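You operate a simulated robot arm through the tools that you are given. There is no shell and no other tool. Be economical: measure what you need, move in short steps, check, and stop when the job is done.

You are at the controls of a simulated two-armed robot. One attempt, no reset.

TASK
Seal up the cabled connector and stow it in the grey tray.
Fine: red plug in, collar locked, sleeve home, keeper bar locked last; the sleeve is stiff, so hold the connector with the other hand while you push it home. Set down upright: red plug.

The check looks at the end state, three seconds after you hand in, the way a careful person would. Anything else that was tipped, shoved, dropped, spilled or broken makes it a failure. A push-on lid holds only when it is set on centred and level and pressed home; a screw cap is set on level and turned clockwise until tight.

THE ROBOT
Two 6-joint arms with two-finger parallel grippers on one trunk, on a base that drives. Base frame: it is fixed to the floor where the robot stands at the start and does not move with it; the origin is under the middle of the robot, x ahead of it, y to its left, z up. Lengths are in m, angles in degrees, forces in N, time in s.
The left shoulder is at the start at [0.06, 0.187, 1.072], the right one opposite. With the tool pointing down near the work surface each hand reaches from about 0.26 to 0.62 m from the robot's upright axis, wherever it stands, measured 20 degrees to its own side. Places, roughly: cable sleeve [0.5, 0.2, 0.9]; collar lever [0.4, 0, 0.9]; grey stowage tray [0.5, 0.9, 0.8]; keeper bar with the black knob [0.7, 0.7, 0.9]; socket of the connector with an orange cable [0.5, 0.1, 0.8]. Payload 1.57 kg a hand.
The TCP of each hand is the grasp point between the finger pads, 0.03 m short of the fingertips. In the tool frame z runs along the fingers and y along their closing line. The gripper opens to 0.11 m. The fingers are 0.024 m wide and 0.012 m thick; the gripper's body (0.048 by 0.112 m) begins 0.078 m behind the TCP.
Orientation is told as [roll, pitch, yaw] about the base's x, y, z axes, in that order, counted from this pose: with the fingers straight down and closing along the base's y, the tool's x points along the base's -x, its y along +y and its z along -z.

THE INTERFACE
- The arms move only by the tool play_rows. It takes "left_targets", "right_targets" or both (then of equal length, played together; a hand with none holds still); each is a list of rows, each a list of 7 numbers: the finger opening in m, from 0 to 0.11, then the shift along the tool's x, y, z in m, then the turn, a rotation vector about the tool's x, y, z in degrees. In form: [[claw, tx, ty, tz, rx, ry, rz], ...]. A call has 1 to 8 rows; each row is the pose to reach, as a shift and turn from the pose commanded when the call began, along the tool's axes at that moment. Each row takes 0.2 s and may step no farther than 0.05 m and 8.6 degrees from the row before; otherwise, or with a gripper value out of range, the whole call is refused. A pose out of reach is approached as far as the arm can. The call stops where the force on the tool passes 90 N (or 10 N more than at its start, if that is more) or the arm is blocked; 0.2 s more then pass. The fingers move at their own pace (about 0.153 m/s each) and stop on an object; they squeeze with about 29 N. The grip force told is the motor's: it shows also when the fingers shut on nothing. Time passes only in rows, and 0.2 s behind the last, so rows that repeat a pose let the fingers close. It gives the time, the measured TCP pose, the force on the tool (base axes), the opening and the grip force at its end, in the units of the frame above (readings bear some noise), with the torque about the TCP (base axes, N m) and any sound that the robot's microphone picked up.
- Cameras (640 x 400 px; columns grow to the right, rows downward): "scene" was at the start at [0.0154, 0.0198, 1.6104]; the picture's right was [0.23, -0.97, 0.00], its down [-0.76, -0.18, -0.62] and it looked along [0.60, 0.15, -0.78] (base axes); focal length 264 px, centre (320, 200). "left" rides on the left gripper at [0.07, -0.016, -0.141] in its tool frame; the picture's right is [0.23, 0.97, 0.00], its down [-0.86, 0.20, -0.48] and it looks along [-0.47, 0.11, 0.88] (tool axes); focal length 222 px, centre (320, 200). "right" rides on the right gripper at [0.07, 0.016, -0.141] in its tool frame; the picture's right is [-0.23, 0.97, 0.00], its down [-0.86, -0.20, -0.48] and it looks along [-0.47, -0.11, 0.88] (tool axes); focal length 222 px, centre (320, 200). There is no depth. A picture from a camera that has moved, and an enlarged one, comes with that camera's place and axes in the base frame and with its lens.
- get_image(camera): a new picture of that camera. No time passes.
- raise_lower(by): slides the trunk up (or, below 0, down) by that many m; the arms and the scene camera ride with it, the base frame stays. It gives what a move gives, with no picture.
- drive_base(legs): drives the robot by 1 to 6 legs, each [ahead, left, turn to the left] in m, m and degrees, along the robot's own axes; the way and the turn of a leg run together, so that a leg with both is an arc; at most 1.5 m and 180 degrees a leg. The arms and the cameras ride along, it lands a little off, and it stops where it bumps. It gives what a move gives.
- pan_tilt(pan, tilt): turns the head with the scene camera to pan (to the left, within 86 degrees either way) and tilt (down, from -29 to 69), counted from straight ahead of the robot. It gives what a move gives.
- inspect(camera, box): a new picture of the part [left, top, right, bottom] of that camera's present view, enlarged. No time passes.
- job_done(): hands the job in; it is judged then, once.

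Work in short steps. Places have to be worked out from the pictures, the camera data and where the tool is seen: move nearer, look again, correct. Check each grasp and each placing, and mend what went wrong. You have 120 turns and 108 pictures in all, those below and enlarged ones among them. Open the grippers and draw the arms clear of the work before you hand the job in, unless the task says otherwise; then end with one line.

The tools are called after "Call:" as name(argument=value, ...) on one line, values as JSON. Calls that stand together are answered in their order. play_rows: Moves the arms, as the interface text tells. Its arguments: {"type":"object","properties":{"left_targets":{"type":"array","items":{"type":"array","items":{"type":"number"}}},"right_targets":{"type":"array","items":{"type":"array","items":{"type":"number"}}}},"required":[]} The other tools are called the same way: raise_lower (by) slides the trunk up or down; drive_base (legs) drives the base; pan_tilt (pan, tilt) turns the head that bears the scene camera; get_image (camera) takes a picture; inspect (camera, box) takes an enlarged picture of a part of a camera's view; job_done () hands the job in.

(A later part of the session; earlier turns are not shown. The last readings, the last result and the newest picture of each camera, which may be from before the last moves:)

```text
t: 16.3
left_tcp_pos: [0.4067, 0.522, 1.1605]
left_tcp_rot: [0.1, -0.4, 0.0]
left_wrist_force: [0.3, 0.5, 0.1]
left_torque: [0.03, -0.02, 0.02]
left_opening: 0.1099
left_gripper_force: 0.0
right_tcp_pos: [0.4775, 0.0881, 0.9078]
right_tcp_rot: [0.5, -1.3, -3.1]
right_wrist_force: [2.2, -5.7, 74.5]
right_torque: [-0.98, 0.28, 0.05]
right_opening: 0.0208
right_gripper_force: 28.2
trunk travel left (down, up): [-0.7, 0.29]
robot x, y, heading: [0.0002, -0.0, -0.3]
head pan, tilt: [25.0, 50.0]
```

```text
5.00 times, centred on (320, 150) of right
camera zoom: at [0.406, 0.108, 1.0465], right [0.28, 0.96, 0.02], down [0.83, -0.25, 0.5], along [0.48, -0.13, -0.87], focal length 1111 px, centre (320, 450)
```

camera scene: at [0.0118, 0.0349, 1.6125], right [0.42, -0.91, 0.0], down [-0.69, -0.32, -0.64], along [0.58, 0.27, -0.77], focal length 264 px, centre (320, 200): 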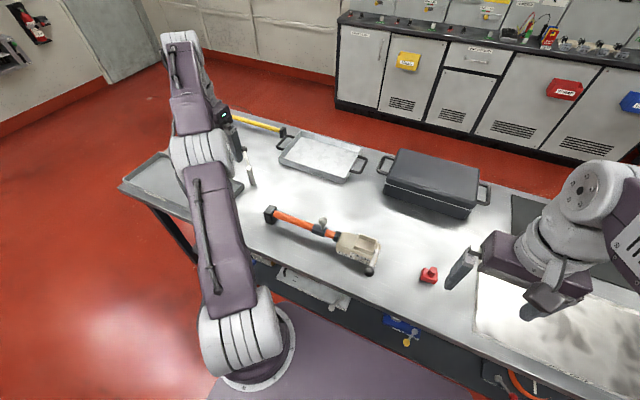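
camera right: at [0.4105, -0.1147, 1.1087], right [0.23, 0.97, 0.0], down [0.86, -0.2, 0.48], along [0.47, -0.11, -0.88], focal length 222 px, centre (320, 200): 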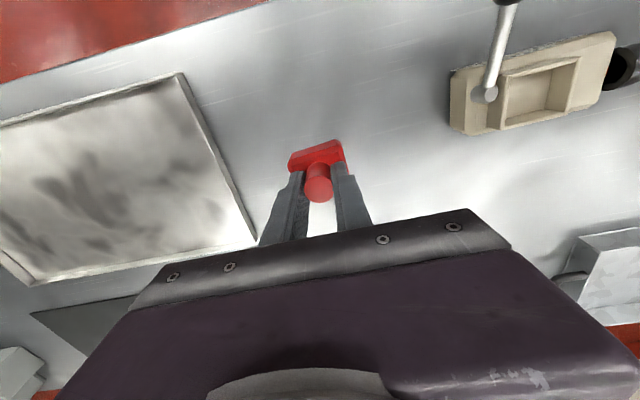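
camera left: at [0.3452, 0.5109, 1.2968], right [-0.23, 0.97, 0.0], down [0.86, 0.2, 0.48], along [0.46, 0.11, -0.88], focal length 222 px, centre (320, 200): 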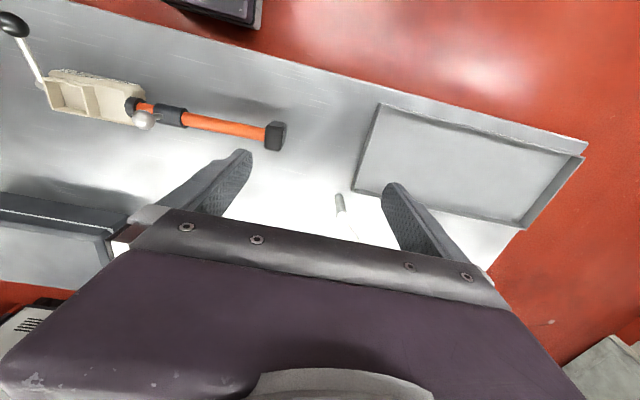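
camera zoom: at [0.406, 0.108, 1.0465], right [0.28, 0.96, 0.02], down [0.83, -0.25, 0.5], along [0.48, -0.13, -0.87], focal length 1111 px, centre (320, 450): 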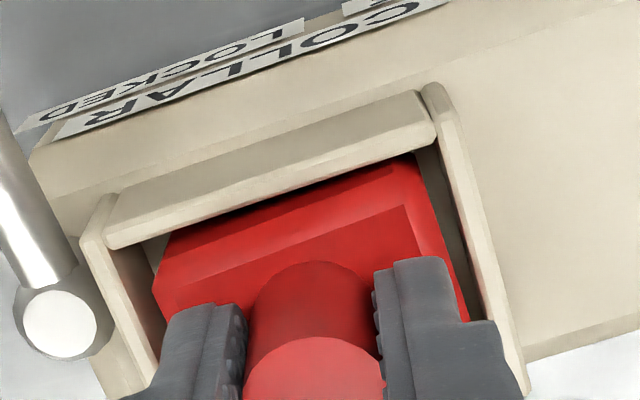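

Seated on the floor of the socket. Release and lift away.

Call:
play_rows(right_targets=[[0.0, 0, 0, -0.005, 0, 0, 0], [0.035, 0, 0, -0.006, 0, 0, 0], [0.04, 0, 0, -0.006, 0, 0, 0], [0.04, 0, 0, -0.04, 0, 0, 0], [0.04, 0, 0, -0.08, 0, 0, 0], [0.04, 0, 0, -0.12, 0, 0, -3]])

Call:
inspect(camera="scene", box=[330, 205, 410, 285])

Call:
inspect(camera="right", box=[190, 60, 430, 220])

```text
t: 17.7
left_tcp_pos: [0.4138, 0.526, 1.1554]
left_tcp_rot: [0.0, 0.0, -0.1]
left_wrist_force: [0.1, 0.2, -0.6]
left_torque: [0.0, 0.04, 0.06]
left_opening: 0.1099
left_gripper_force: 0.0
right_tcp_pos: [0.479, 0.0881, 1.0176]
right_tcp_rot: [0.0, -0.2, -0.1]
right_wrist_force: [-0.3, 0.2, 0.1]
right_torque: [-0.03, -0.06, -0.06]
right_opening: 0.0401
right_gripper_force: 0.0
trunk travel left (down, up): [-0.7, 0.29]
robot x, y, heading: [-0.0009, -0.0042, 0.0]
head pan, tilt: [25.0, 50.0]
```

```text
5.00 times, centred on (370, 245) of scene
camera zoom: at [0.0124, 0.0347, 1.6123], right [0.42, -0.91, 0.0], down [-0.69, -0.32, -0.64], along [0.58, 0.27, -0.77], focal length 1319 px, centre (70, -25)
```

zoom: 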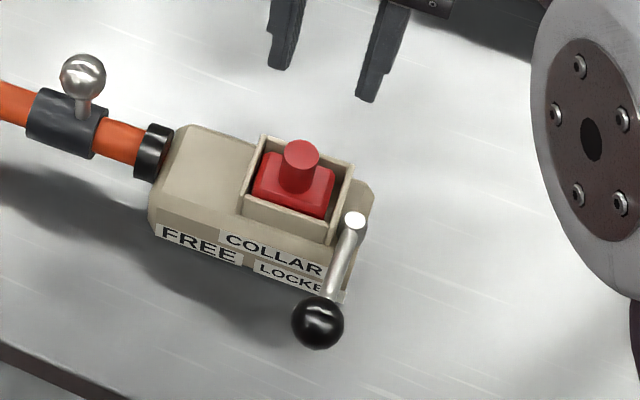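

```text
2.50 times, centred on (310, 140) of right
camera zoom: at [0.409, 0.1057, 1.1574], right [0.23, 0.97, 0.0], down [0.85, -0.2, 0.48], along [0.47, -0.11, -0.88], focal length 555 px, centre (345, 350)
```

zoom: 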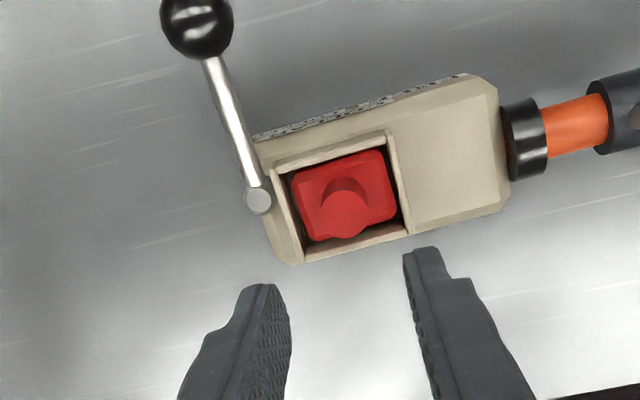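

The plug is in, knob up. Next I bring the left hand over to grip the connector body behind the socket (closing along x), so I can test the collar lever with the right hand; right hand moves back near the lever side.

Call:
play_rows(left_targets=[[0.11, -0.004, -0.025, 0.005, 0, 0, 8], [0.11, -0.008, -0.05, 0.01, 0, 0, 16], [0.11, -0.012, -0.075, 0.015, 0, 0, 24], [0.11, -0.016, -0.1, 0.02, 0, 0, 32], [0.11, -0.02, -0.125, 0.025, 0, 0, 40], [0.11, -0.024, -0.15, 0.03, 0, 0, 48], [0.11, -0.028, -0.175, 0.035, 0, 0, 56], [0.11, -0.032, -0.2, 0.04, 0, 0, 64]], right_targets=[[0.04, 0.01, -0.02, 0, 0, 0, 0], [0.04, 0.03, -0.04, 0, 0, 0, 0], [0.04, 0.05, -0.06, 0, 0, 0, 0], [0.04, 0.07, -0.08, 0, 0, 0, 0], [0.04, 0.09, -0.1, 0, 0, 0, 0], [0.05, 0.095, -0.12, 0, 0, 0, 0], [0.05, 0.095, -0.12, 0, 0, 0, 0], [0.05, 0.095, -0.12, 0, 0, 0, 0]])

```text
t: 19.5
left_tcp_pos: [0.446, 0.3242, 1.1168]
left_tcp_rot: [0.0, 0.0, -64.1]
left_wrist_force: [0.6, 0.5, -0.6]
left_torque: [0.0, -0.01, -0.02]
left_opening: 0.1102
left_gripper_force: 0.0
right_tcp_pos: [0.3844, -0.0319, 1.0182]
right_tcp_rot: [0.1, -0.3, -0.1]
right_wrist_force: [-0.1, -0.2, 0.3]
right_torque: [0.03, 0.02, 0.0]
right_opening: 0.05
right_gripper_force: 0.0
trunk travel left (down, up): [-0.7, 0.29]
robot x, y, heading: [0.0011, 0.0022, 0.2]
head pan, tilt: [25.0, 50.0]
```

Call:
play_rows(left_targets=[[0.11, -0.031, -0.007, 0.025, 0, 0, 7], [0.11, -0.062, -0.014, 0.05, 0, 0, 14], [0.11, -0.093, -0.021, 0.08, 0, 0, 21], [0.11, -0.124, -0.028, 0.1, 0, 0, 23]])

Call:
get_image(camera="left")

Call:
get_image(camera="scene")

```text
t: 20.5
left_tcp_pos: [0.4767, 0.2002, 1.0152]
left_tcp_rot: [0.0, 0.1, -87.2]
left_wrist_force: [0.5, -0.3, 0.2]
left_torque: [-0.01, -0.02, 0.01]
left_opening: 0.1101
left_gripper_force: 0.0
right_tcp_pos: [0.3848, -0.0313, 1.017]
right_tcp_rot: [0.1, -0.1, -0.1]
right_wrist_force: [0.7, -0.2, 0.6]
right_torque: [0.02, 0.02, -0.01]
right_opening: 0.0503
right_gripper_force: 0.1
trunk travel left (down, up): [-0.7, 0.29]
robot x, y, heading: [0.0001, 0.0015, -0.1]
head pan, tilt: [25.0, 50.0]
```

```text
65 pictures are left
camera left: at [0.4575, 0.2703, 1.1581], right [0.96, 0.28, 0.0], down [0.24, -0.84, 0.48], along [0.13, -0.46, -0.88], focal length 222 px, centre (320, 200)
```

left: 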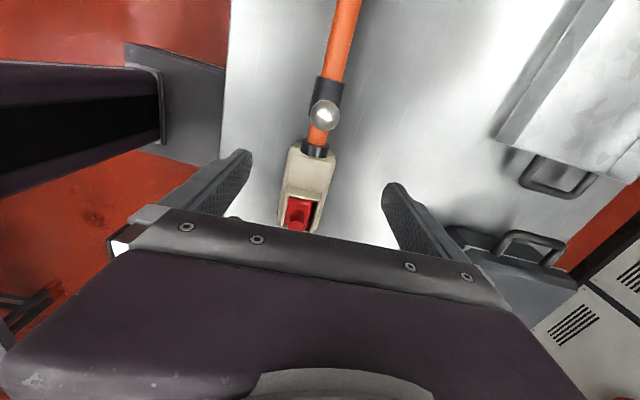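

```text
64 pictures are left
camera scene: at [0.0129, 0.0331, 1.6125], right [0.42, -0.91, 0.0], down [-0.69, -0.32, -0.64], along [0.58, 0.27, -0.77], focal length 264 px, centre (320, 200)
```

scene: 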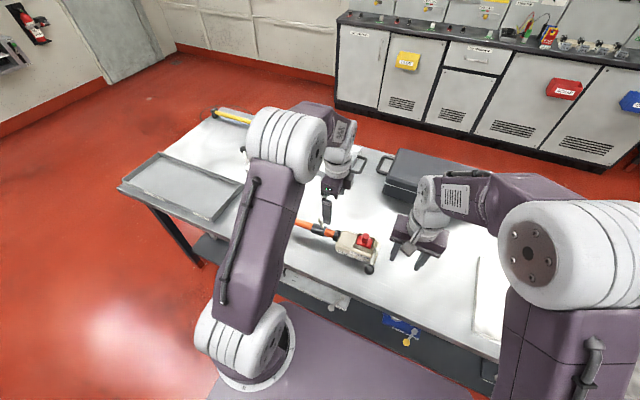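

Call:
inspect(camera="left", box=[260, 70, 380, 240])

```text
2.35 times, centred on (320, 155) of left
camera zoom: at [0.4575, 0.2703, 1.1581], right [0.96, 0.28, 0.0], down [0.24, -0.84, 0.48], along [0.13, -0.46, -0.88], focal length 523 px, centre (320, 306)
```

zoom: 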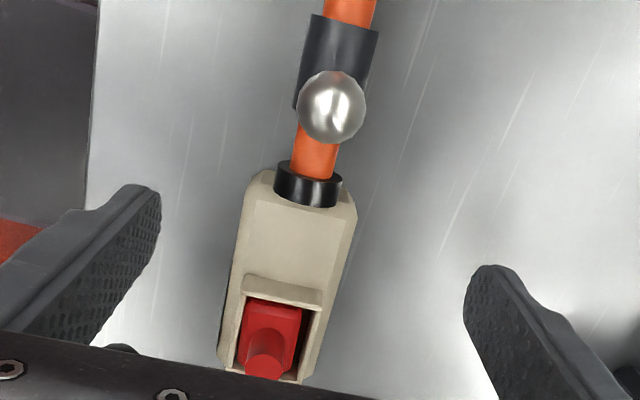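

Body there spans x 0.443–0.506. I descend the left hand at y≈0.150 and close gently.

Call:
play_rows(left_targets=[[0.11, -0.025, -0.002, 0.04, 0, 0, 0], [0.11, -0.05, -0.0047, 0.08, 0, 0, 0], [0.11, -0.05, -0.0047, 0.12, 0, 0, 0], [0.11, -0.05, -0.0047, 0.15, 0, 0, 0], [0.11, -0.05, -0.0047, 0.163, 0, 0, 0]])

Call:
play_rows(left_targets=[[0.07, 0, 0, 0, 0, 0, 0], [0.05, 0, 0, 0, 0, 0, 0], [0.04, 0, 0, 0, 0, 0, 0], [0.04, 0, 0, 0, 0, 0, 0]])

Call:
inspect(camera="scene", box=[300, 180, 440, 290])

Call:
get_image(camera="right")

```text
t: 21.7
left_tcp_pos: [0.4739, 0.1513, 0.852]
left_tcp_rot: [0.0, 0.0, -86.9]
left_wrist_force: [-0.1, -0.9, 0.1]
left_torque: [0.0, 0.01, 0.03]
left_opening: 0.11
left_gripper_force: 0.0
right_tcp_pos: [0.3836, -0.031, 1.0172]
right_tcp_rot: [-0.1, -0.3, -0.1]
right_wrist_force: [0.6, 0.0, 0.0]
right_torque: [0.0, -0.02, 0.04]
right_opening: 0.0498
right_gripper_force: 0.0
trunk travel left (down, up): [-0.7, 0.29]
robot x, y, heading: [0.0037, -0.0023, -0.0]
head pan, tilt: [25.0, 50.0]
```

```text
t: 22.7
left_tcp_pos: [0.4725, 0.1504, 0.8521]
left_tcp_rot: [-0.1, 0.0, -87.0]
left_wrist_force: [0.9, 1.1, 1.0]
left_torque: [0.27, -0.35, -0.24]
left_opening: 0.0721
left_gripper_force: 28.6
right_tcp_pos: [0.3846, -0.0311, 1.0174]
right_tcp_rot: [0.0, -0.1, 0.0]
right_wrist_force: [-0.5, -0.2, 0.0]
right_torque: [0.01, 0.01, -0.03]
right_opening: 0.0499
right_gripper_force: 0.0
trunk travel left (down, up): [-0.7, 0.29]
robot x, y, heading: [0.0009, -0.0006, 0.1]
head pan, tilt: [25.0, 50.0]
```

```text
3.64 times, centred on (370, 235) of scene
camera zoom: at [0.0124, 0.0346, 1.6124], right [0.42, -0.91, 0.0], down [-0.69, -0.32, -0.64], along [0.58, 0.27, -0.77], focal length 960 px, centre (138, 73)
```

zoom: 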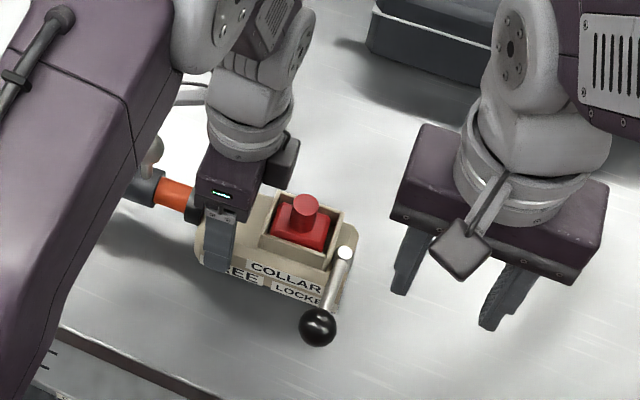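

```text
61 pictures are left
camera right: at [0.3146, -0.0141, 1.1574], right [0.23, 0.97, 0.0], down [0.85, -0.2, 0.48], along [0.47, -0.11, -0.88], focal length 222 px, centre (320, 200)
```

right: 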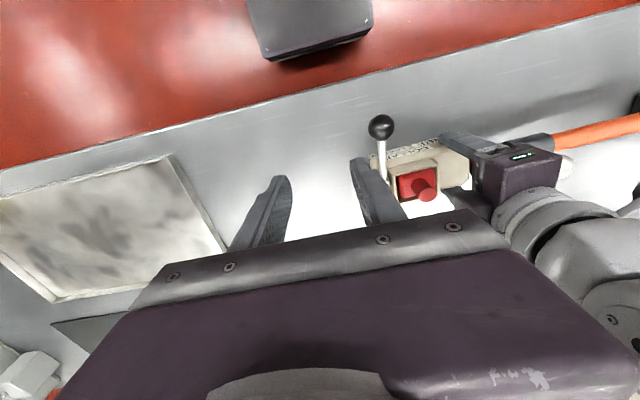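

Connector is firmly held (opening 72 mm). Ball knob is at (0.384, 0.046, 0.875); I lower the right fingers around it and close.

Call:
play_rows(right_targets=[[0.07, 0, 0.04, 0.02, 0, 0, 0], [0.08, 0, 0.077, 0.04, 0, 0, 0], [0.08, 0, 0.077, 0.085, 0, 0, 0], [0.08, 0, 0.077, 0.12, 0, 0, 0], [0.08, 0, 0.077, 0.138, 0, 0, 0]])

Call:
play_rows(right_targets=[[0.04, 0, 0, 0, 0, 0, 0], [0.02, 0, 0, 0, 0, 0, 0], [0.01, 0, 0, 0, 0, 0, 0]])

Call:
inspect(camera="scene", box=[320, 200, 440, 300])

```text
t: 23.9
left_tcp_pos: [0.4725, 0.1519, 0.8529]
left_tcp_rot: [0.1, 0.0, -87.0]
left_wrist_force: [-0.3, 0.7, 0.1]
left_torque: [-0.34, 0.23, -0.1]
left_opening: 0.0719
left_gripper_force: 28.4
right_tcp_pos: [0.3842, 0.0462, 0.8785]
right_tcp_rot: [0.0, -0.3, -0.1]
right_wrist_force: [0.1, -0.1, 0.4]
right_torque: [-0.02, 0.0, -0.03]
right_opening: 0.0801
right_gripper_force: 0.0
trunk travel left (down, up): [-0.7, 0.29]
robot x, y, heading: [0.0027, 0.0033, -0.1]
head pan, tilt: [25.0, 50.0]
```

```text
t: 24.7
left_tcp_pos: [0.4734, 0.1526, 0.8537]
left_tcp_rot: [0.0, 0.1, -87.1]
left_wrist_force: [-3.0, 9.2, 0.3]
left_torque: [0.25, 0.05, -0.96]
left_opening: 0.0719
left_gripper_force: 29.0
right_tcp_pos: [0.3856, 0.0448, 0.8794]
right_tcp_rot: [0.0, -0.3, -0.1]
right_wrist_force: [1.8, -8.8, 0.8]
right_torque: [0.03, 0.21, -0.02]
right_opening: 0.0309
right_gripper_force: 28.9
trunk travel left (down, up): [-0.7, 0.29]
robot x, y, heading: [-0.0016, 0.0014, -0.1]
head pan, tilt: [25.0, 50.0]
```

```text
4.00 times, centred on (380, 250) of scene
camera zoom: at [0.0122, 0.0346, 1.6124], right [0.42, -0.91, 0.0], down [-0.69, -0.32, -0.64], along [0.58, 0.27, -0.77], focal length 1055 px, centre (80, 0)
```

zoom: 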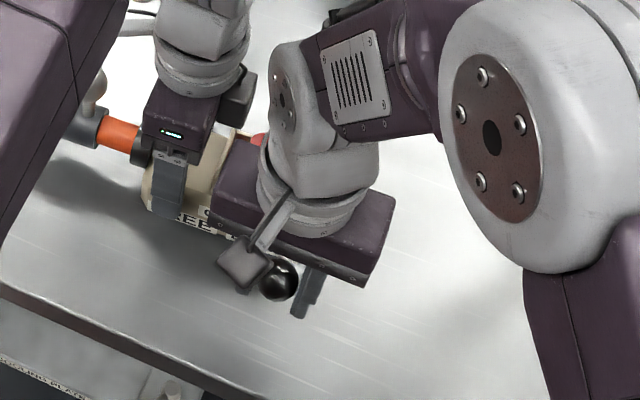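

Holding the ball; the lever resists +y slightly. I try moving it a little in -y and read the force.

Call:
play_rows(right_targets=[[0.01, 0, -0.004, 0, 0, 0, 0], [0.01, 0, -0.008, 0, 0, 0, 0], [0.01, 0, -0.012, 0, 0, 0, 0]])

```text
t: 25.5
left_tcp_pos: [0.474, 0.1509, 0.8529]
left_tcp_rot: [0.0, 0.0, -87.0]
left_wrist_force: [0.6, -10.3, -0.4]
left_torque: [-0.64, -0.08, 0.43]
left_opening: 0.072
left_gripper_force: 28.8
right_tcp_pos: [0.3852, 0.0343, 0.8789]
right_tcp_rot: [0.2, -0.3, -0.1]
right_wrist_force: [-0.4, 7.0, 2.7]
right_torque: [0.04, -0.06, 0.33]
right_opening: 0.0315
right_gripper_force: 29.0
trunk travel left (down, up): [-0.7, 0.29]
robot x, y, heading: [0.0024, 0.0012, -0.1]
head pan, tilt: [25.0, 50.0]
```

The lever yields to -y at only 7 N. I follow an arc about the pivot (0.469, 0.046), radius 84 mm, toward the -y (LOCKED) side.

Call:
play_rows(right_targets=[[0.01, -0.0013, -0.006, 0, 0, 0, -4], [0.01, -0.0031, -0.0118, 0, 0, 0, -8], [0.01, -0.005, -0.0175, 0, 0, 0, -12], [0.01, -0.0071, -0.0228, 0, 0, 0, -16], [0.01, -0.0097, -0.028, 0, 0, 0, -20], [0.01, -0.0126, -0.0331, 0, 0, 0, -24]])

Call:
get_image(camera="right")

Call:
inspect(camera="scene", box=[320, 200, 440, 300])

```text
t: 26.9
left_tcp_pos: [0.4731, 0.1519, 0.8525]
left_tcp_rot: [0.1, 0.0, -87.1]
left_wrist_force: [-0.8, -7.8, 1.1]
left_torque: [-0.57, -0.47, 0.12]
left_opening: 0.0719
left_gripper_force: 29.0
right_tcp_pos: [0.3972, 0.0008, 0.8786]
right_tcp_rot: [-0.1, -0.2, 24.0]
right_wrist_force: [3.6, 6.1, 7.7]
right_torque: [0.02, 0.05, 0.13]
right_opening: 0.031
right_gripper_force: 28.3
trunk travel left (down, up): [-0.7, 0.29]
robot x, y, heading: [0.0048, 0.0019, 0.0]
head pan, tilt: [25.0, 50.0]
```

```text
59 pictures are left
camera right: at [0.3263, -0.0123, 1.0192], right [-0.19, 0.98, 0.0], down [0.86, 0.17, 0.48], along [0.47, 0.09, -0.88], focal length 222 px, centre (320, 200)
```

right: 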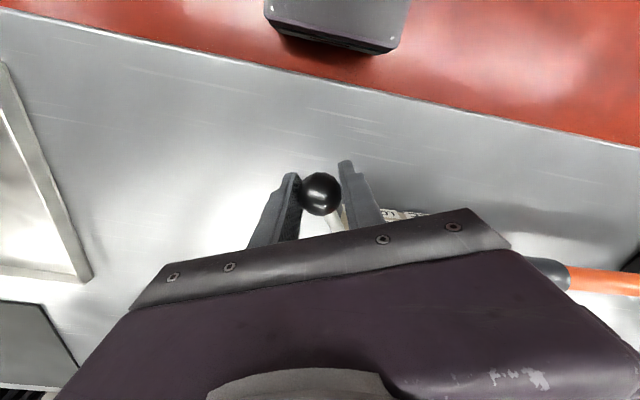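

```text
4.00 times, centred on (380, 250) of scene
camera zoom: at [0.0118, 0.0343, 1.6125], right [0.42, -0.91, 0.0], down [-0.69, -0.32, -0.64], along [0.58, 0.27, -0.77], focal length 1055 px, centre (80, 0)
```

zoom: 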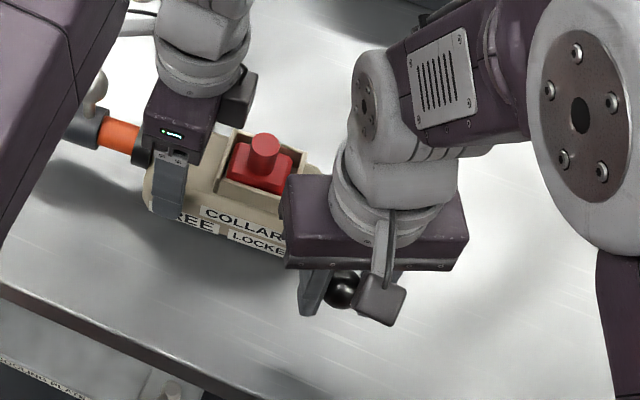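

Swinging smoothly; continue the arc.

Call:
play_rows(right_targets=[[0.01, -0.0014, -0.0056, -0.001, 0, 0, -4], [0.01, -0.0029, -0.0112, -0.001, 0, 0, -8], [0.01, -0.0047, -0.0167, -0.001, 0, 0, -12], [0.01, -0.0069, -0.0222, -0.001, 0, 0, -16], [0.01, -0.0095, -0.0275, -0.001, 0, 0, -20], [0.01, -0.0124, -0.0326, -0.001, 0, 0, -24]])

```text
t: 28.3
left_tcp_pos: [0.4735, 0.1502, 0.8515]
left_tcp_rot: [0.0, 0.1, -87.0]
left_wrist_force: [-4.0, -10.9, 11.7]
left_torque: [-0.43, 0.58, 0.28]
left_opening: 0.0716
left_gripper_force: 28.9
right_tcp_pos: [0.4219, -0.025, 0.8795]
right_tcp_rot: [-0.1, -0.2, 47.9]
right_wrist_force: [2.6, 10.4, -6.6]
right_torque: [-0.1, 0.02, 0.11]
right_opening: 0.0311
right_gripper_force: 28.8
trunk travel left (down, up): [-0.7, 0.29]
robot x, y, heading: [0.0002, -0.0034, -0.1]
head pan, tilt: [25.0, 50.0]
```

Call:
play_rows(right_targets=[[0.01, -0.0011, -0.0058, 0.0005, 0, 0, -4], [0.01, -0.0024, -0.0115, 0.0005, 0, 0, -8], [0.01, -0.0043, -0.017, 0.0005, 0, 0, -12], [0.01, -0.0063, -0.0225, 0.0005, 0, 0, -16], [0.01, -0.009, -0.0278, 0.0005, 0, 0, -20], [0.01, -0.012, -0.0329, 0.0005, 0, 0, -24]])

Call:
inspect(camera="scene", box=[320, 200, 440, 300])

```text
t: 29.7
left_tcp_pos: [0.4726, 0.1503, 0.8524]
left_tcp_rot: [0.0, 0.0, -87.1]
left_wrist_force: [3.5, -11.4, 0.2]
left_torque: [-0.12, -0.33, 0.43]
left_opening: 0.0718
left_gripper_force: 28.5
right_tcp_pos: [0.4548, -0.0382, 0.8792]
right_tcp_rot: [-0.4, 0.0, 71.9]
right_wrist_force: [-1.5, 10.0, 4.8]
right_torque: [0.3, -0.1, 0.18]
right_opening: 0.0313
right_gripper_force: 28.9
trunk travel left (down, up): [-0.7, 0.29]
robot x, y, heading: [-0.0013, -0.0004, 0.3]
head pan, tilt: [25.0, 50.0]
```

```text
4.00 times, centred on (380, 250) of scene
camera zoom: at [0.0122, 0.0344, 1.6125], right [0.42, -0.91, 0.0], down [-0.69, -0.32, -0.64], along [0.58, 0.27, -0.77], focal length 1055 px, centre (80, 0)
```

zoom: 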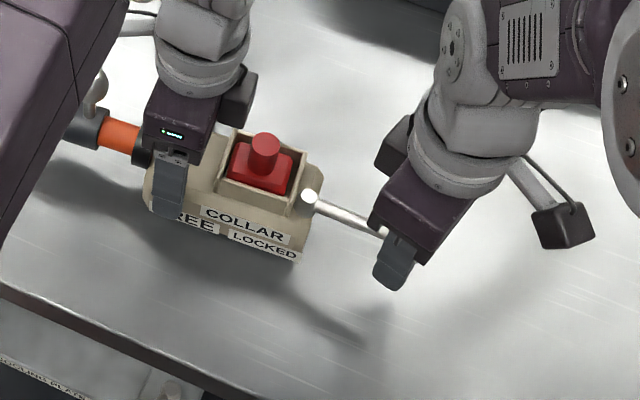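

Lever now points along -y, with no stop felt yet. I continue a little further to find the stop.

Call:
play_rows(right_targets=[[0.01, -0.0015, -0.0056, 0, 0, 0, -4], [0.01, -0.0031, -0.0113, 0, 0, 0, -8], [0.01, -0.0055, -0.0164, 0, 0, 0, -12], [0.01, -0.0083, -0.0214, 0, 0, 0, -16]])

Call:
inspect(camera="scene", box=[320, 200, 440, 300])

```text
t: 30.7
left_tcp_pos: [0.473, 0.1505, 0.8525]
left_tcp_rot: [0.1, 0.0, -86.9]
left_wrist_force: [7.8, 5.1, -0.1]
left_torque: [-0.19, -0.15, 1.71]
left_opening: 0.0747
left_gripper_force: 28.7
right_tcp_pos: [0.4763, -0.0373, 0.8785]
right_tcp_rot: [0.0, 0.1, 88.0]
right_wrist_force: [-12.3, -6.8, 6.8]
right_torque: [-0.14, 0.1, -0.07]
right_opening: 0.031
right_gripper_force: 29.1
trunk travel left (down, up): [-0.7, 0.29]
robot x, y, heading: [0.0002, 0.0005, 0.0]
head pan, tilt: [25.0, 50.0]
```

```text
4.00 times, centred on (380, 250) of scene
camera zoom: at [0.0108, 0.0345, 1.6125], right [0.42, -0.91, 0.0], down [-0.69, -0.32, -0.64], along [0.58, 0.27, -0.77], focal length 1055 px, centre (80, 0)
```

zoom: 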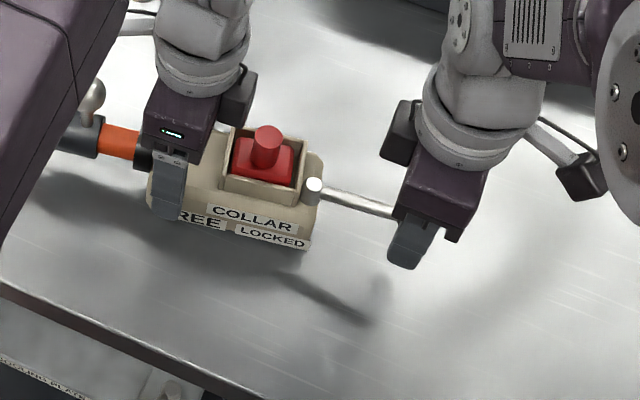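

The connector itself began to twist in the left grip, so the lever is at its stop (LOCKED end). I back off the twist by releasing the ball and lift the right hand.

Call:
play_rows(right_targets=[[0.05, 0, 0, 0, 0, 0, 0], [0.06, 0, 0, 0, 0, 0, 0], [0.06, 0, 0, -0.04, 0, 0, 0], [0.06, 0, 0, -0.08, 0, 0, 0], [0.06, 0, 0, -0.12, 0, 0, 0], [0.06, 0.02, -0.02, -0.14, 0, 0, 0]])

Call:
inspect(camera="scene", box=[270, 180, 420, 290])

Call:
get_image(camera="left")

```text
t: 32.1
left_tcp_pos: [0.4726, 0.1511, 0.8523]
left_tcp_rot: [0.0, -0.1, -87.0]
left_wrist_force: [-0.2, -0.2, 5.2]
left_torque: [0.71, 0.41, 0.47]
left_opening: 0.0742
left_gripper_force: 28.1
right_tcp_pos: [0.495, -0.0586, 1.0196]
right_tcp_rot: [-0.2, -0.2, 87.9]
right_wrist_force: [0.2, 0.5, -0.9]
right_torque: [-0.02, 0.01, -0.02]
right_opening: 0.06
right_gripper_force: 0.0
trunk travel left (down, up): [-0.7, 0.29]
robot x, y, heading: [0.0029, -0.0019, -0.1]
head pan, tilt: [25.0, 50.0]
```

```text
3.64 times, centred on (345, 235) of scene
camera zoom: at [0.0112, 0.0337, 1.6125], right [0.42, -0.91, 0.0], down [-0.69, -0.32, -0.64], along [0.58, 0.27, -0.77], focal length 960 px, centre (229, 73)
```

zoom: 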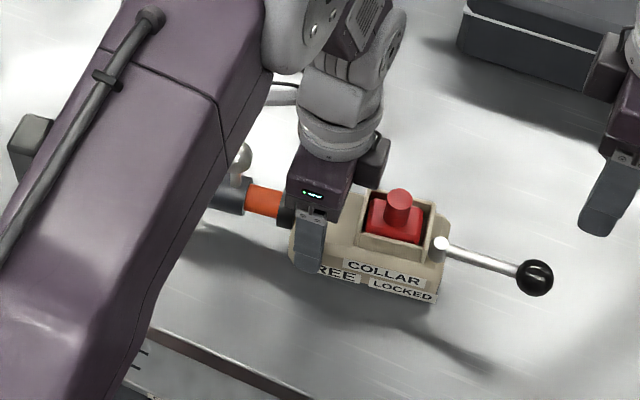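

```text
54 pictures are left
camera left: at [0.4531, 0.2205, 0.9943], right [0.96, 0.28, 0.0], down [0.24, -0.84, 0.48], along [0.13, -0.46, -0.88], focal length 222 px, centre (320, 200)
```

left: 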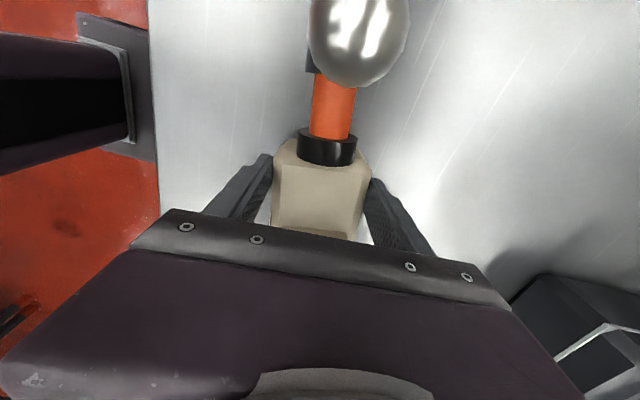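

Collar is locked. Now swap hands: left releases and moves up/+y behind the sleeve; then right will take the connector.

Call:
play_rows(left_targets=[[0.1, 0, 0, 0, 0, 0, 0], [0.11, 0, 0, 0, 0, 0, 0], [0.11, 0, 0, -0.045, 0, 0, 0], [0.11, 0, 0, -0.09, 0, 0, 0], [0.11, 0.03, 0, -0.12, 0, 0, 0], [0.11, 0.075, 0, -0.13, 0, 0, 0], [0.11, 0.12, 0, -0.13, 0, 0, 0], [0.11, 0.15, 0, -0.13, 0, 0, 0]])

Call:
play_rows(right_targets=[[0.11, -0.045, 0.005, 0, 0, 0, 0], [0.11, -0.09, 0.01, 0, 0, 0, 0], [0.11, -0.135, 0.015, 0, 0, 0, 0], [0.11, -0.17, 0.015, 0, 0, 0, 0]])

Call:
get_image(camera="right")

Call:
get_image(camera="left")

```text
t: 33.9
left_tcp_pos: [0.4658, 0.303, 0.9828]
left_tcp_rot: [0.0, 0.0, -87.2]
left_wrist_force: [-0.4, 0.0, 0.3]
left_torque: [-0.03, 0.01, 0.01]
left_opening: 0.11
left_gripper_force: 0.1
right_tcp_pos: [0.496, -0.0557, 1.0196]
right_tcp_rot: [-0.3, 0.0, 88.0]
right_wrist_force: [0.1, -0.2, 1.1]
right_torque: [-0.04, 0.0, 0.0]
right_opening: 0.0601
right_gripper_force: 0.0
trunk travel left (down, up): [-0.7, 0.29]
robot x, y, heading: [0.0004, -0.0029, -0.2]
head pan, tilt: [25.0, 50.0]
```

```text
t: 34.9
left_tcp_pos: [0.4651, 0.3035, 0.9826]
left_tcp_rot: [-0.1, -0.2, -87.0]
left_wrist_force: [-0.1, -0.5, -0.4]
left_torque: [-0.02, -0.01, 0.0]
left_opening: 0.1101
left_gripper_force: 0.0
right_tcp_pos: [0.4881, 0.1146, 1.0196]
right_tcp_rot: [-0.2, -0.1, 87.9]
right_wrist_force: [0.2, -0.2, -0.2]
right_torque: [-0.02, 0.01, -0.02]
right_opening: 0.1101
right_gripper_force: 0.1
trunk travel left (down, up): [-0.7, 0.29]
robot x, y, heading: [-0.0025, -0.002, -0.2]
head pan, tilt: [25.0, 50.0]
```

```text
53 pictures are left
camera right: at [0.4682, 0.0464, 1.1602], right [-0.96, 0.26, 0.0], down [0.23, 0.85, 0.48], along [0.13, 0.46, -0.88], focal length 222 px, centre (320, 200)
```

right: 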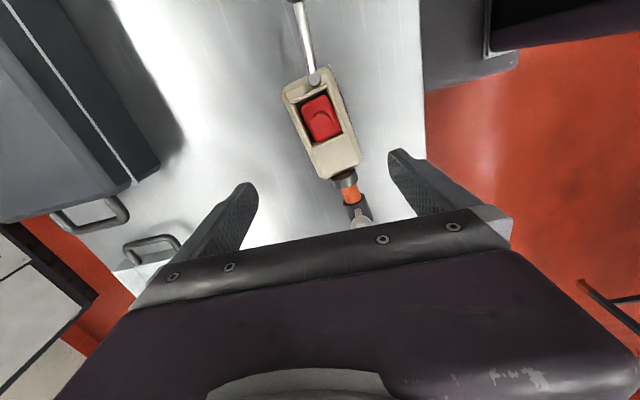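

```text
52 pictures are left
camera left: at [0.4471, 0.3728, 1.1242], right [0.96, 0.28, 0.0], down [0.24, -0.84, 0.48], along [0.13, -0.46, -0.88], focal length 222 px, centre (320, 200)
```

left: 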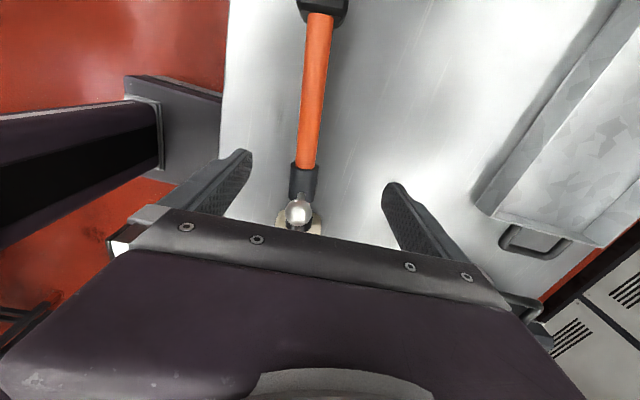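

Connector axis is yawed about 7°. I align the right hand (yaw ≈96°) and descend to grip the body at y≈0.147.

Call:
play_rows(right_targets=[[0.11, -0.016, 0.009, 0.03, 0, 0, -4], [0.11, -0.0318, 0.0177, 0.06, 0, 0, -8], [0.11, -0.0318, 0.0177, 0.1, 0, 0, -8], [0.11, -0.0318, 0.0177, 0.14, 0, 0, -8], [0.11, -0.0318, 0.0177, 0.166, 0, 0, -8]])

Call:
play_rows(right_targets=[[0.07, 0, 0, 0, 0, 0, 0], [0.05, 0, 0, 0, 0, 0, 0], [0.04, 0, 0, 0, 0, 0, 0], [0.04, 0, 0, 0, 0, 0, 0]])

Call:
inspect(camera="left", box=[250, 0, 370, 240])

Call:
inspect(camera="scene", box=[260, 170, 420, 290])

```text
t: 36.1
left_tcp_pos: [0.4654, 0.3017, 0.9824]
left_tcp_rot: [-0.1, -0.1, -87.0]
left_wrist_force: [-0.6, 0.6, 0.6]
left_torque: [0.0, -0.02, -0.02]
left_opening: 0.1101
left_gripper_force: 0.0
right_tcp_pos: [0.4706, 0.146, 0.8542]
right_tcp_rot: [-0.3, 0.0, 95.9]
right_wrist_force: [-0.7, 0.0, 0.3]
right_torque: [-0.02, 0.01, -0.02]
right_opening: 0.1098
right_gripper_force: 0.1
trunk travel left (down, up): [-0.7, 0.29]
robot x, y, heading: [-0.0035, -0.0, -0.1]
head pan, tilt: [25.0, 50.0]
```

```text
t: 37.1
left_tcp_pos: [0.4664, 0.3032, 0.9818]
left_tcp_rot: [0.0, -0.1, -87.1]
left_wrist_force: [0.8, 0.3, 0.0]
left_torque: [-0.04, -0.03, 0.0]
left_opening: 0.1098
left_gripper_force: 0.0
right_tcp_pos: [0.4713, 0.1446, 0.8537]
right_tcp_rot: [-0.3, 0.0, 95.9]
right_wrist_force: [-0.6, -0.4, 0.4]
right_torque: [0.07, -0.05, 0.35]
right_opening: 0.0725
right_gripper_force: 28.8
trunk travel left (down, up): [-0.7, 0.29]
robot x, y, heading: [-0.0005, -0.0035, -0.1]
head pan, tilt: [25.0, 50.0]
```

```text
1.67 times, centred on (310, 120) of left
camera zoom: at [0.4468, 0.3715, 1.1248], right [0.96, 0.28, 0.0], down [0.24, -0.84, 0.48], along [0.13, -0.46, -0.88], focal length 370 px, centre (337, 333)
```

zoom: 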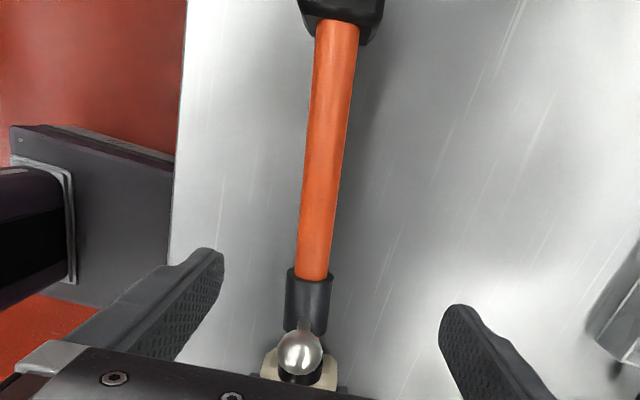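

```text
3.33 times, centred on (340, 230) of scene
camera zoom: at [0.0122, 0.0344, 1.6124], right [0.42, -0.91, 0.0], down [-0.69, -0.32, -0.64], along [0.58, 0.27, -0.77], focal length 880 px, centre (253, 100)
```

zoom: 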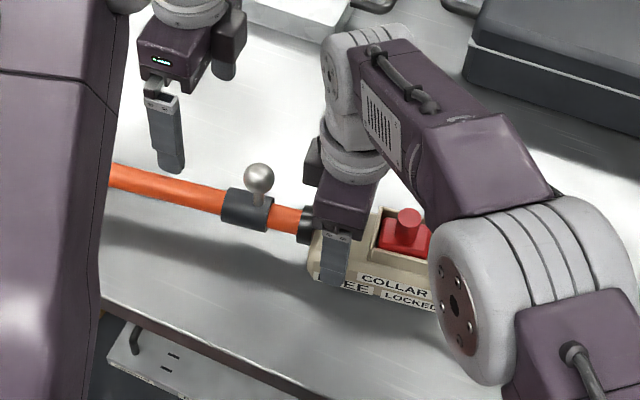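

Right hand now holds the connector. I lower the left fingers around the cable just behind the sleeve (about y 0.287).

Call:
play_rows(left_targets=[[0.09, -0.015, -0.0148, 0.03, 0, 0, -3], [0.08, -0.015, -0.0148, 0.07, 0, 0, -3], [0.08, -0.015, -0.0148, 0.11, 0, 0, -3], [0.08, -0.015, -0.0148, 0.134, 0, 0, -3]])

Call:
inspect(camera="left", box=[230, 60, 410, 240])

Call:
inspect(camera="scene", box=[270, 180, 350, 250])

```text
t: 38.1
left_tcp_pos: [0.4514, 0.2875, 0.8477]
left_tcp_rot: [0.0, 0.0, -84.0]
left_wrist_force: [-0.9, 0.2, -0.1]
left_torque: [0.03, 0.02, -0.02]
left_opening: 0.0801
left_gripper_force: 0.2
right_tcp_pos: [0.4718, 0.1462, 0.8545]
right_tcp_rot: [-0.2, -0.1, 95.8]
right_wrist_force: [-0.7, -1.3, -0.2]
right_torque: [0.09, 0.24, 0.2]
right_opening: 0.0726
right_gripper_force: 28.8
trunk travel left (down, up): [-0.7, 0.29]
robot x, y, heading: [0.0004, 0.0056, 0.1]
head pan, tilt: [25.0, 50.0]
```

```text
2.22 times, centred on (320, 150) of left
camera zoom: at [0.4284, 0.3547, 0.9897], right [0.94, 0.33, 0.0], down [0.29, -0.83, 0.48], along [0.16, -0.45, -0.88], focal length 494 px, centre (320, 311)
```

zoom: 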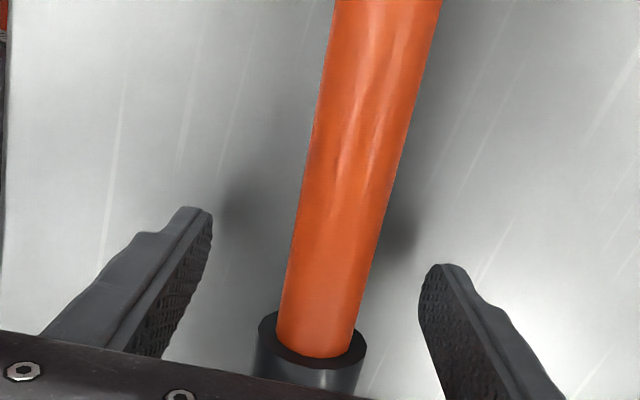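

```text
5.71 times, centred on (310, 215) of scene
camera zoom: at [0.0122, 0.0343, 1.6125], right [0.42, -0.91, 0.0], down [-0.69, -0.32, -0.64], along [0.58, 0.27, -0.77], focal length 1508 px, centre (377, 114)
```

zoom: 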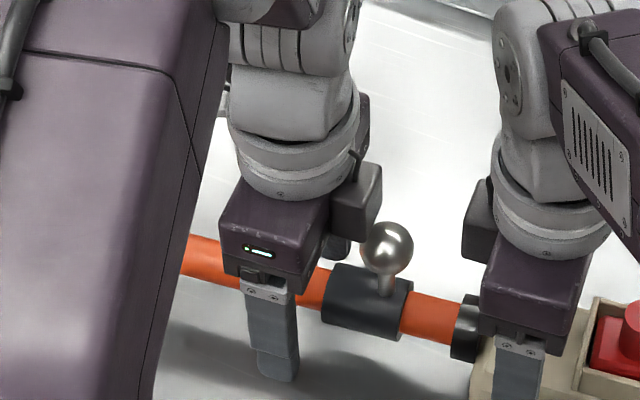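

Call:
play_rows(left_targets=[[0.05, 0, 0.003, 0, 0, 0, 0], [0.03, 0, 0.003, 0, 0, 0, 0], [0.02, 0, 0.003, 0, 0, 0, 0], [0.01, 0, 0.003, 0, 0, 0, 0]])

Call:
inspect(camera="left", box=[230, 60, 410, 240])

```text
t: 39.1
left_tcp_pos: [0.4552, 0.2873, 0.8475]
left_tcp_rot: [0.0, 0.0, -84.0]
left_wrist_force: [5.6, -0.3, 0.2]
left_torque: [0.1, 0.04, 0.7]
left_opening: 0.0256
left_gripper_force: 29.2
right_tcp_pos: [0.4714, 0.1467, 0.8542]
right_tcp_rot: [-0.1, 0.0, 95.9]
right_wrist_force: [-5.2, -1.4, 2.9]
right_torque: [0.16, 0.1, 0.06]
right_opening: 0.0719
right_gripper_force: 29.0
trunk travel left (down, up): [-0.7, 0.29]
robot x, y, heading: [-0.0026, -0.0006, -0.0]
head pan, tilt: [25.0, 50.0]
```

```text
2.22 times, centred on (320, 150) of left
camera zoom: at [0.4321, 0.355, 0.9896], right [0.94, 0.33, 0.0], down [0.29, -0.83, 0.48], along [0.16, -0.45, -0.88], focal length 494 px, centre (320, 311)
```

zoom: 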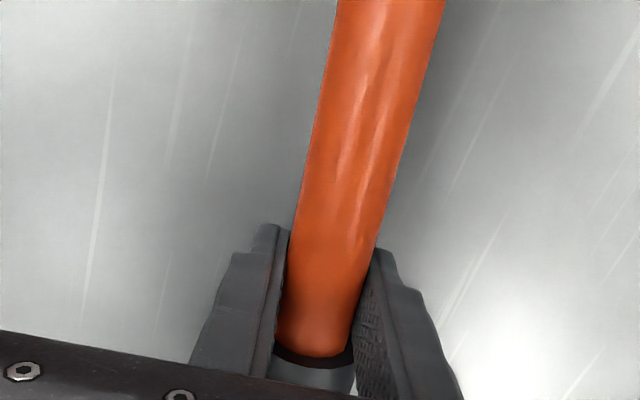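

Cable diameter 25.6 mm. I open to 28 mm so the fingers slide along the cable, and push the sleeve toward the connector in small steps.

Call:
play_rows(left_targets=[[0.0285, 0, 0.0, 0, 0, 0, 0], [0.0285, -0.005, 0, 0, 0, 0, 0], [0.0285, -0.01, 0, 0, 0, 0, 0], [0.0285, -0.015, 0, 0, 0, 0, 0], [0.0285, -0.02, 0, 0, 0, 0, 0]])

Call:
inspect(camera="scene", box=[270, 180, 350, 250])

```text
t: 40.3
left_tcp_pos: [0.456, 0.2663, 0.849]
left_tcp_rot: [-0.1, 0.1, -84.0]
left_wrist_force: [0.4, 0.5, 0.2]
left_torque: [-0.01, -0.01, -0.02]
left_opening: 0.0284
left_gripper_force: 0.1
right_tcp_pos: [0.4708, 0.1465, 0.8544]
right_tcp_rot: [-0.2, 0.0, 95.9]
right_wrist_force: [-0.1, 0.1, -0.2]
right_torque: [0.18, 0.22, 0.18]
right_opening: 0.072
right_gripper_force: 29.5
trunk travel left (down, up): [-0.7, 0.29]
robot x, y, heading: [0.0013, -0.0011, -0.2]
head pan, tilt: [25.0, 50.0]
```

```text
5.71 times, centred on (310, 215) of scene
camera zoom: at [0.0122, 0.0347, 1.6125], right [0.42, -0.91, 0.0], down [-0.69, -0.32, -0.64], along [0.58, 0.27, -0.77], focal length 1508 px, centre (377, 114)
```

zoom: 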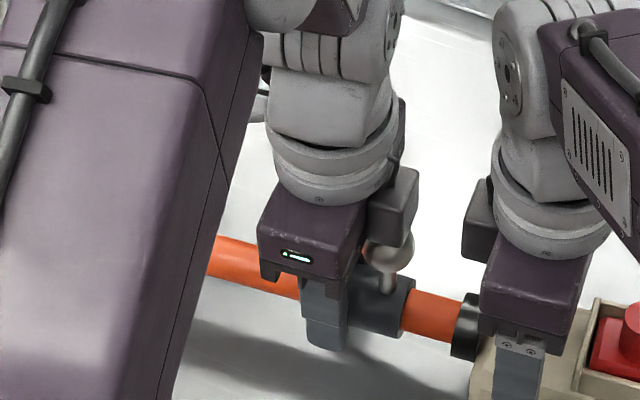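

Call:
inspect(camera="left", box=[230, 60, 410, 240])

```text
2.22 times, centred on (320, 150) of left
camera zoom: at [0.4337, 0.3351, 0.9899], right [0.94, 0.33, 0.0], down [0.29, -0.83, 0.48], along [0.16, -0.45, -0.88], focal length 494 px, centre (320, 311)
```

zoom: 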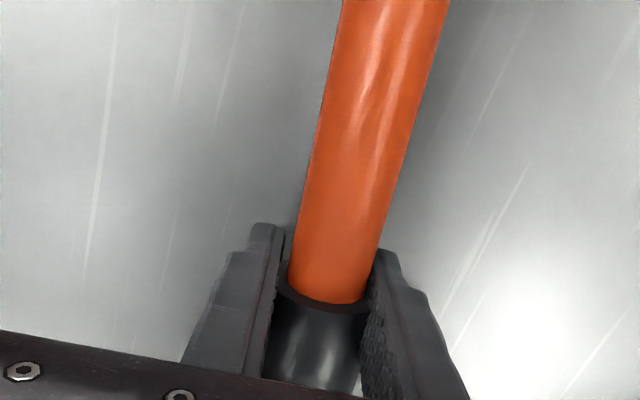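

The fingers seem to straddle the sleeve itself. I close to measure what's between them.

Call:
play_rows(left_targets=[[0.02, 0, 0, 0, 0, 0, 0], [0.01, 0, 0, 0, 0, 0, 0]])

```text
t: 40.9
left_tcp_pos: [0.4567, 0.2669, 0.8483]
left_tcp_rot: [0.1, 0.0, -83.9]
left_wrist_force: [7.4, 2.4, 0.4]
left_torque: [0.06, -0.01, 0.77]
left_opening: 0.0255
left_gripper_force: 28.8
right_tcp_pos: [0.4719, 0.1442, 0.8543]
right_tcp_rot: [-0.3, 0.1, 96.0]
right_wrist_force: [-4.7, -0.3, 3.8]
right_torque: [0.19, 0.27, 0.36]
right_opening: 0.0722
right_gripper_force: 28.8
trunk travel left (down, up): [-0.7, 0.29]
robot x, y, heading: [-0.0034, -0.003, 0.2]
head pan, tilt: [25.0, 50.0]
```

Only the cable is being felt; the sleeve is to be moved by its ball knob (z≈0.905). To leave room for both wrists, I release the left, and regrip the connector with the right hand 58 mm further toward the socket end.

Call:
play_rows(left_targets=[[0.06, 0, 0, 0, 0, 0, 0], [0.08, 0, 0, 0, 0, 0, 0], [0.08, 0.04, 0, -0.02, 0, 0, 0], [0.08, 0.06, 0, -0.06, 0, 0, 0], [0.08, 0.06, 0, -0.1, 0, 0, 0], [0.08, 0.06, 0, -0.13, 0, 0, 0]], right_targets=[[0.1, 0, 0, 0, 0, 0, 0], [0.11, 0, 0, -0.003, 0, 0, 0], [0.11, 0.015, 0, -0.003, 0, 0, 0], [0.11, 0.03, 0, -0.003, 0, 0, 0], [0.11, 0.045, 0, -0.003, 0, 0, 0], [0.11, 0.057, 0, -0.003, 0, 0, 0]])

Call:
play_rows(right_targets=[[0.07, 0, 0, 0, 0, 0, 0], [0.05, 0, 0, 0, 0, 0, 0], [0.04, 0, 0, 0, 0, 0, 0], [0.04, 0, 0, 0, 0, 0, 0]])

Call:
inspect(camera="scene", box=[260, 170, 420, 290])

Call:
get_image(camera="left")

```text
t: 42.3
left_tcp_pos: [0.4494, 0.3273, 0.9796]
left_tcp_rot: [0.1, 0.0, -84.1]
left_wrist_force: [-0.2, 1.0, 0.1]
left_torque: [0.02, -0.04, -0.03]
left_opening: 0.0799
left_gripper_force: 0.0
right_tcp_pos: [0.4768, 0.088, 0.857]
right_tcp_rot: [-0.3, 0.0, 95.9]
right_wrist_force: [0.0, 0.2, -0.3]
right_torque: [0.04, -0.01, 0.0]
right_opening: 0.11
right_gripper_force: 0.0
trunk travel left (down, up): [-0.7, 0.29]
robot x, y, heading: [-0.0002, 0.0028, 0.0]
head pan, tilt: [25.0, 50.0]
```

```text
t: 43.3
left_tcp_pos: [0.4499, 0.3281, 0.9777]
left_tcp_rot: [-0.1, 0.0, -84.0]
left_wrist_force: [0.5, 0.3, 0.7]
left_torque: [-0.02, -0.02, 0.01]
left_opening: 0.0799
left_gripper_force: 0.0
right_tcp_pos: [0.4773, 0.0885, 0.8561]
right_tcp_rot: [-0.2, 0.0, 95.9]
right_wrist_force: [0.8, -0.5, -0.1]
right_torque: [-0.11, 0.16, 0.31]
right_opening: 0.0719
right_gripper_force: 29.2
trunk travel left (down, up): [-0.7, 0.29]
robot x, y, heading: [-0.0003, 0.0042, -0.1]
head pan, tilt: [25.0, 50.0]
```

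```text
3.33 times, centred on (340, 230) of scene
camera zoom: at [0.0123, 0.0344, 1.6125], right [0.42, -0.91, 0.0], down [-0.69, -0.32, -0.64], along [0.58, 0.27, -0.77], focal length 880 px, centre (253, 100)
```

zoom: 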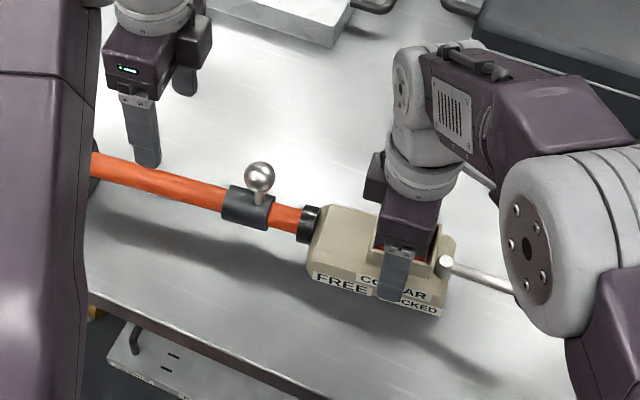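

```text
43 pictures are left
camera left: at [0.427, 0.3959, 1.1206], right [0.94, 0.33, 0.0], down [0.29, -0.83, 0.48], along [0.16, -0.45, -0.88], focal length 222 px, centre (320, 200)
```

left: 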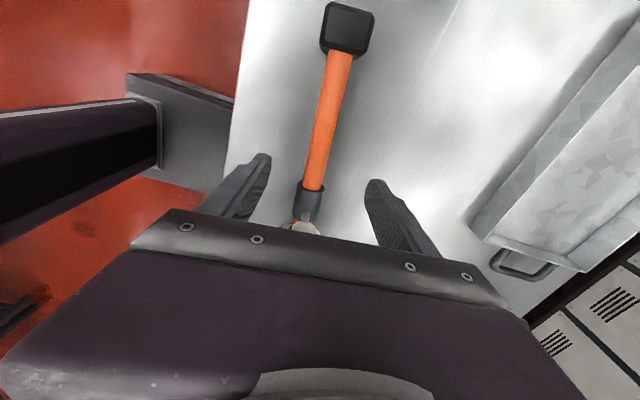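

Right regripped (72 mm). Ball knob estimated at (0.460, 0.235, 0.905). Move the left hand above and down around it.

Call:
play_rows(left_targets=[[0.08, -0.045, 0, 0, 0, 0, 0], [0.08, -0.0925, 0, 0, 0, 0, 0], [0.08, -0.0925, 0, 0.035, 0, 0, 0], [0.08, -0.0925, 0, 0.07, 0, 0, 0]])

Call:
inspect(camera="left", box=[230, 80, 410, 260])

Call:
inspect(camera="scene", box=[270, 170, 350, 250])

```text
t: 44.3
left_tcp_pos: [0.4597, 0.2345, 0.9086]
left_tcp_rot: [0.1, -0.1, -84.0]
left_wrist_force: [0.1, -0.2, -0.2]
left_torque: [0.01, 0.02, 0.0]
left_opening: 0.0801
left_gripper_force: 0.1
right_tcp_pos: [0.4781, 0.0877, 0.856]
right_tcp_rot: [-0.2, 0.1, 95.9]
right_wrist_force: [-0.6, 0.0, 1.2]
right_torque: [-0.23, 0.26, 0.19]
right_opening: 0.0713
right_gripper_force: 29.5
trunk travel left (down, up): [-0.7, 0.29]
robot x, y, heading: [-0.0003, 0.0009, 0.1]
head pan, tilt: [25.0, 50.0]
```

```text
2.22 times, centred on (320, 170) of left
camera zoom: at [0.4367, 0.3028, 1.05], right [0.94, 0.33, 0.0], down [0.29, -0.83, 0.48], along [0.16, -0.45, -0.88], focal length 494 px, centre (320, 267)
```

zoom: 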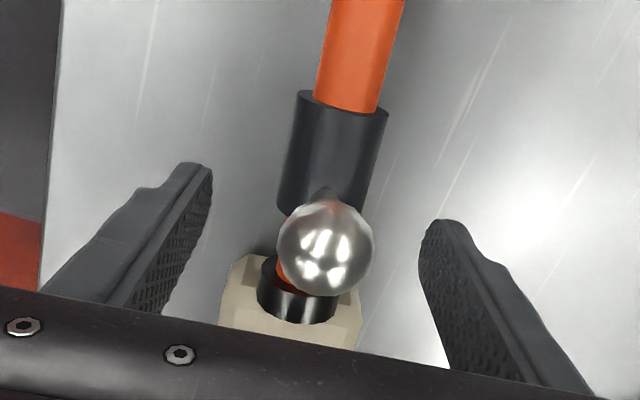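

```text
5.00 times, centred on (310, 210) of scene
camera zoom: at [0.0122, 0.0343, 1.6125], right [0.42, -0.91, 0.0], down [-0.69, -0.32, -0.64], along [0.58, 0.27, -0.77], focal length 1319 px, centre (370, 150)
```

zoom: 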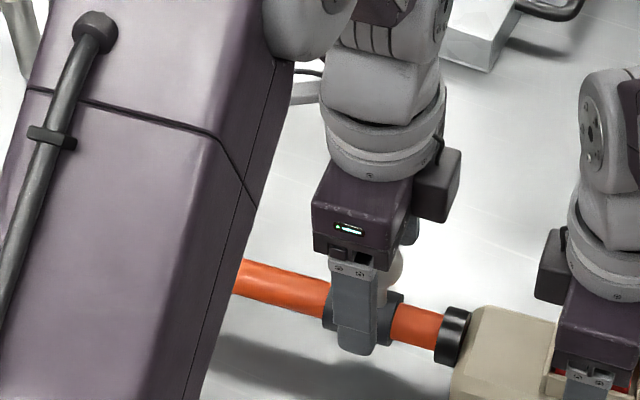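

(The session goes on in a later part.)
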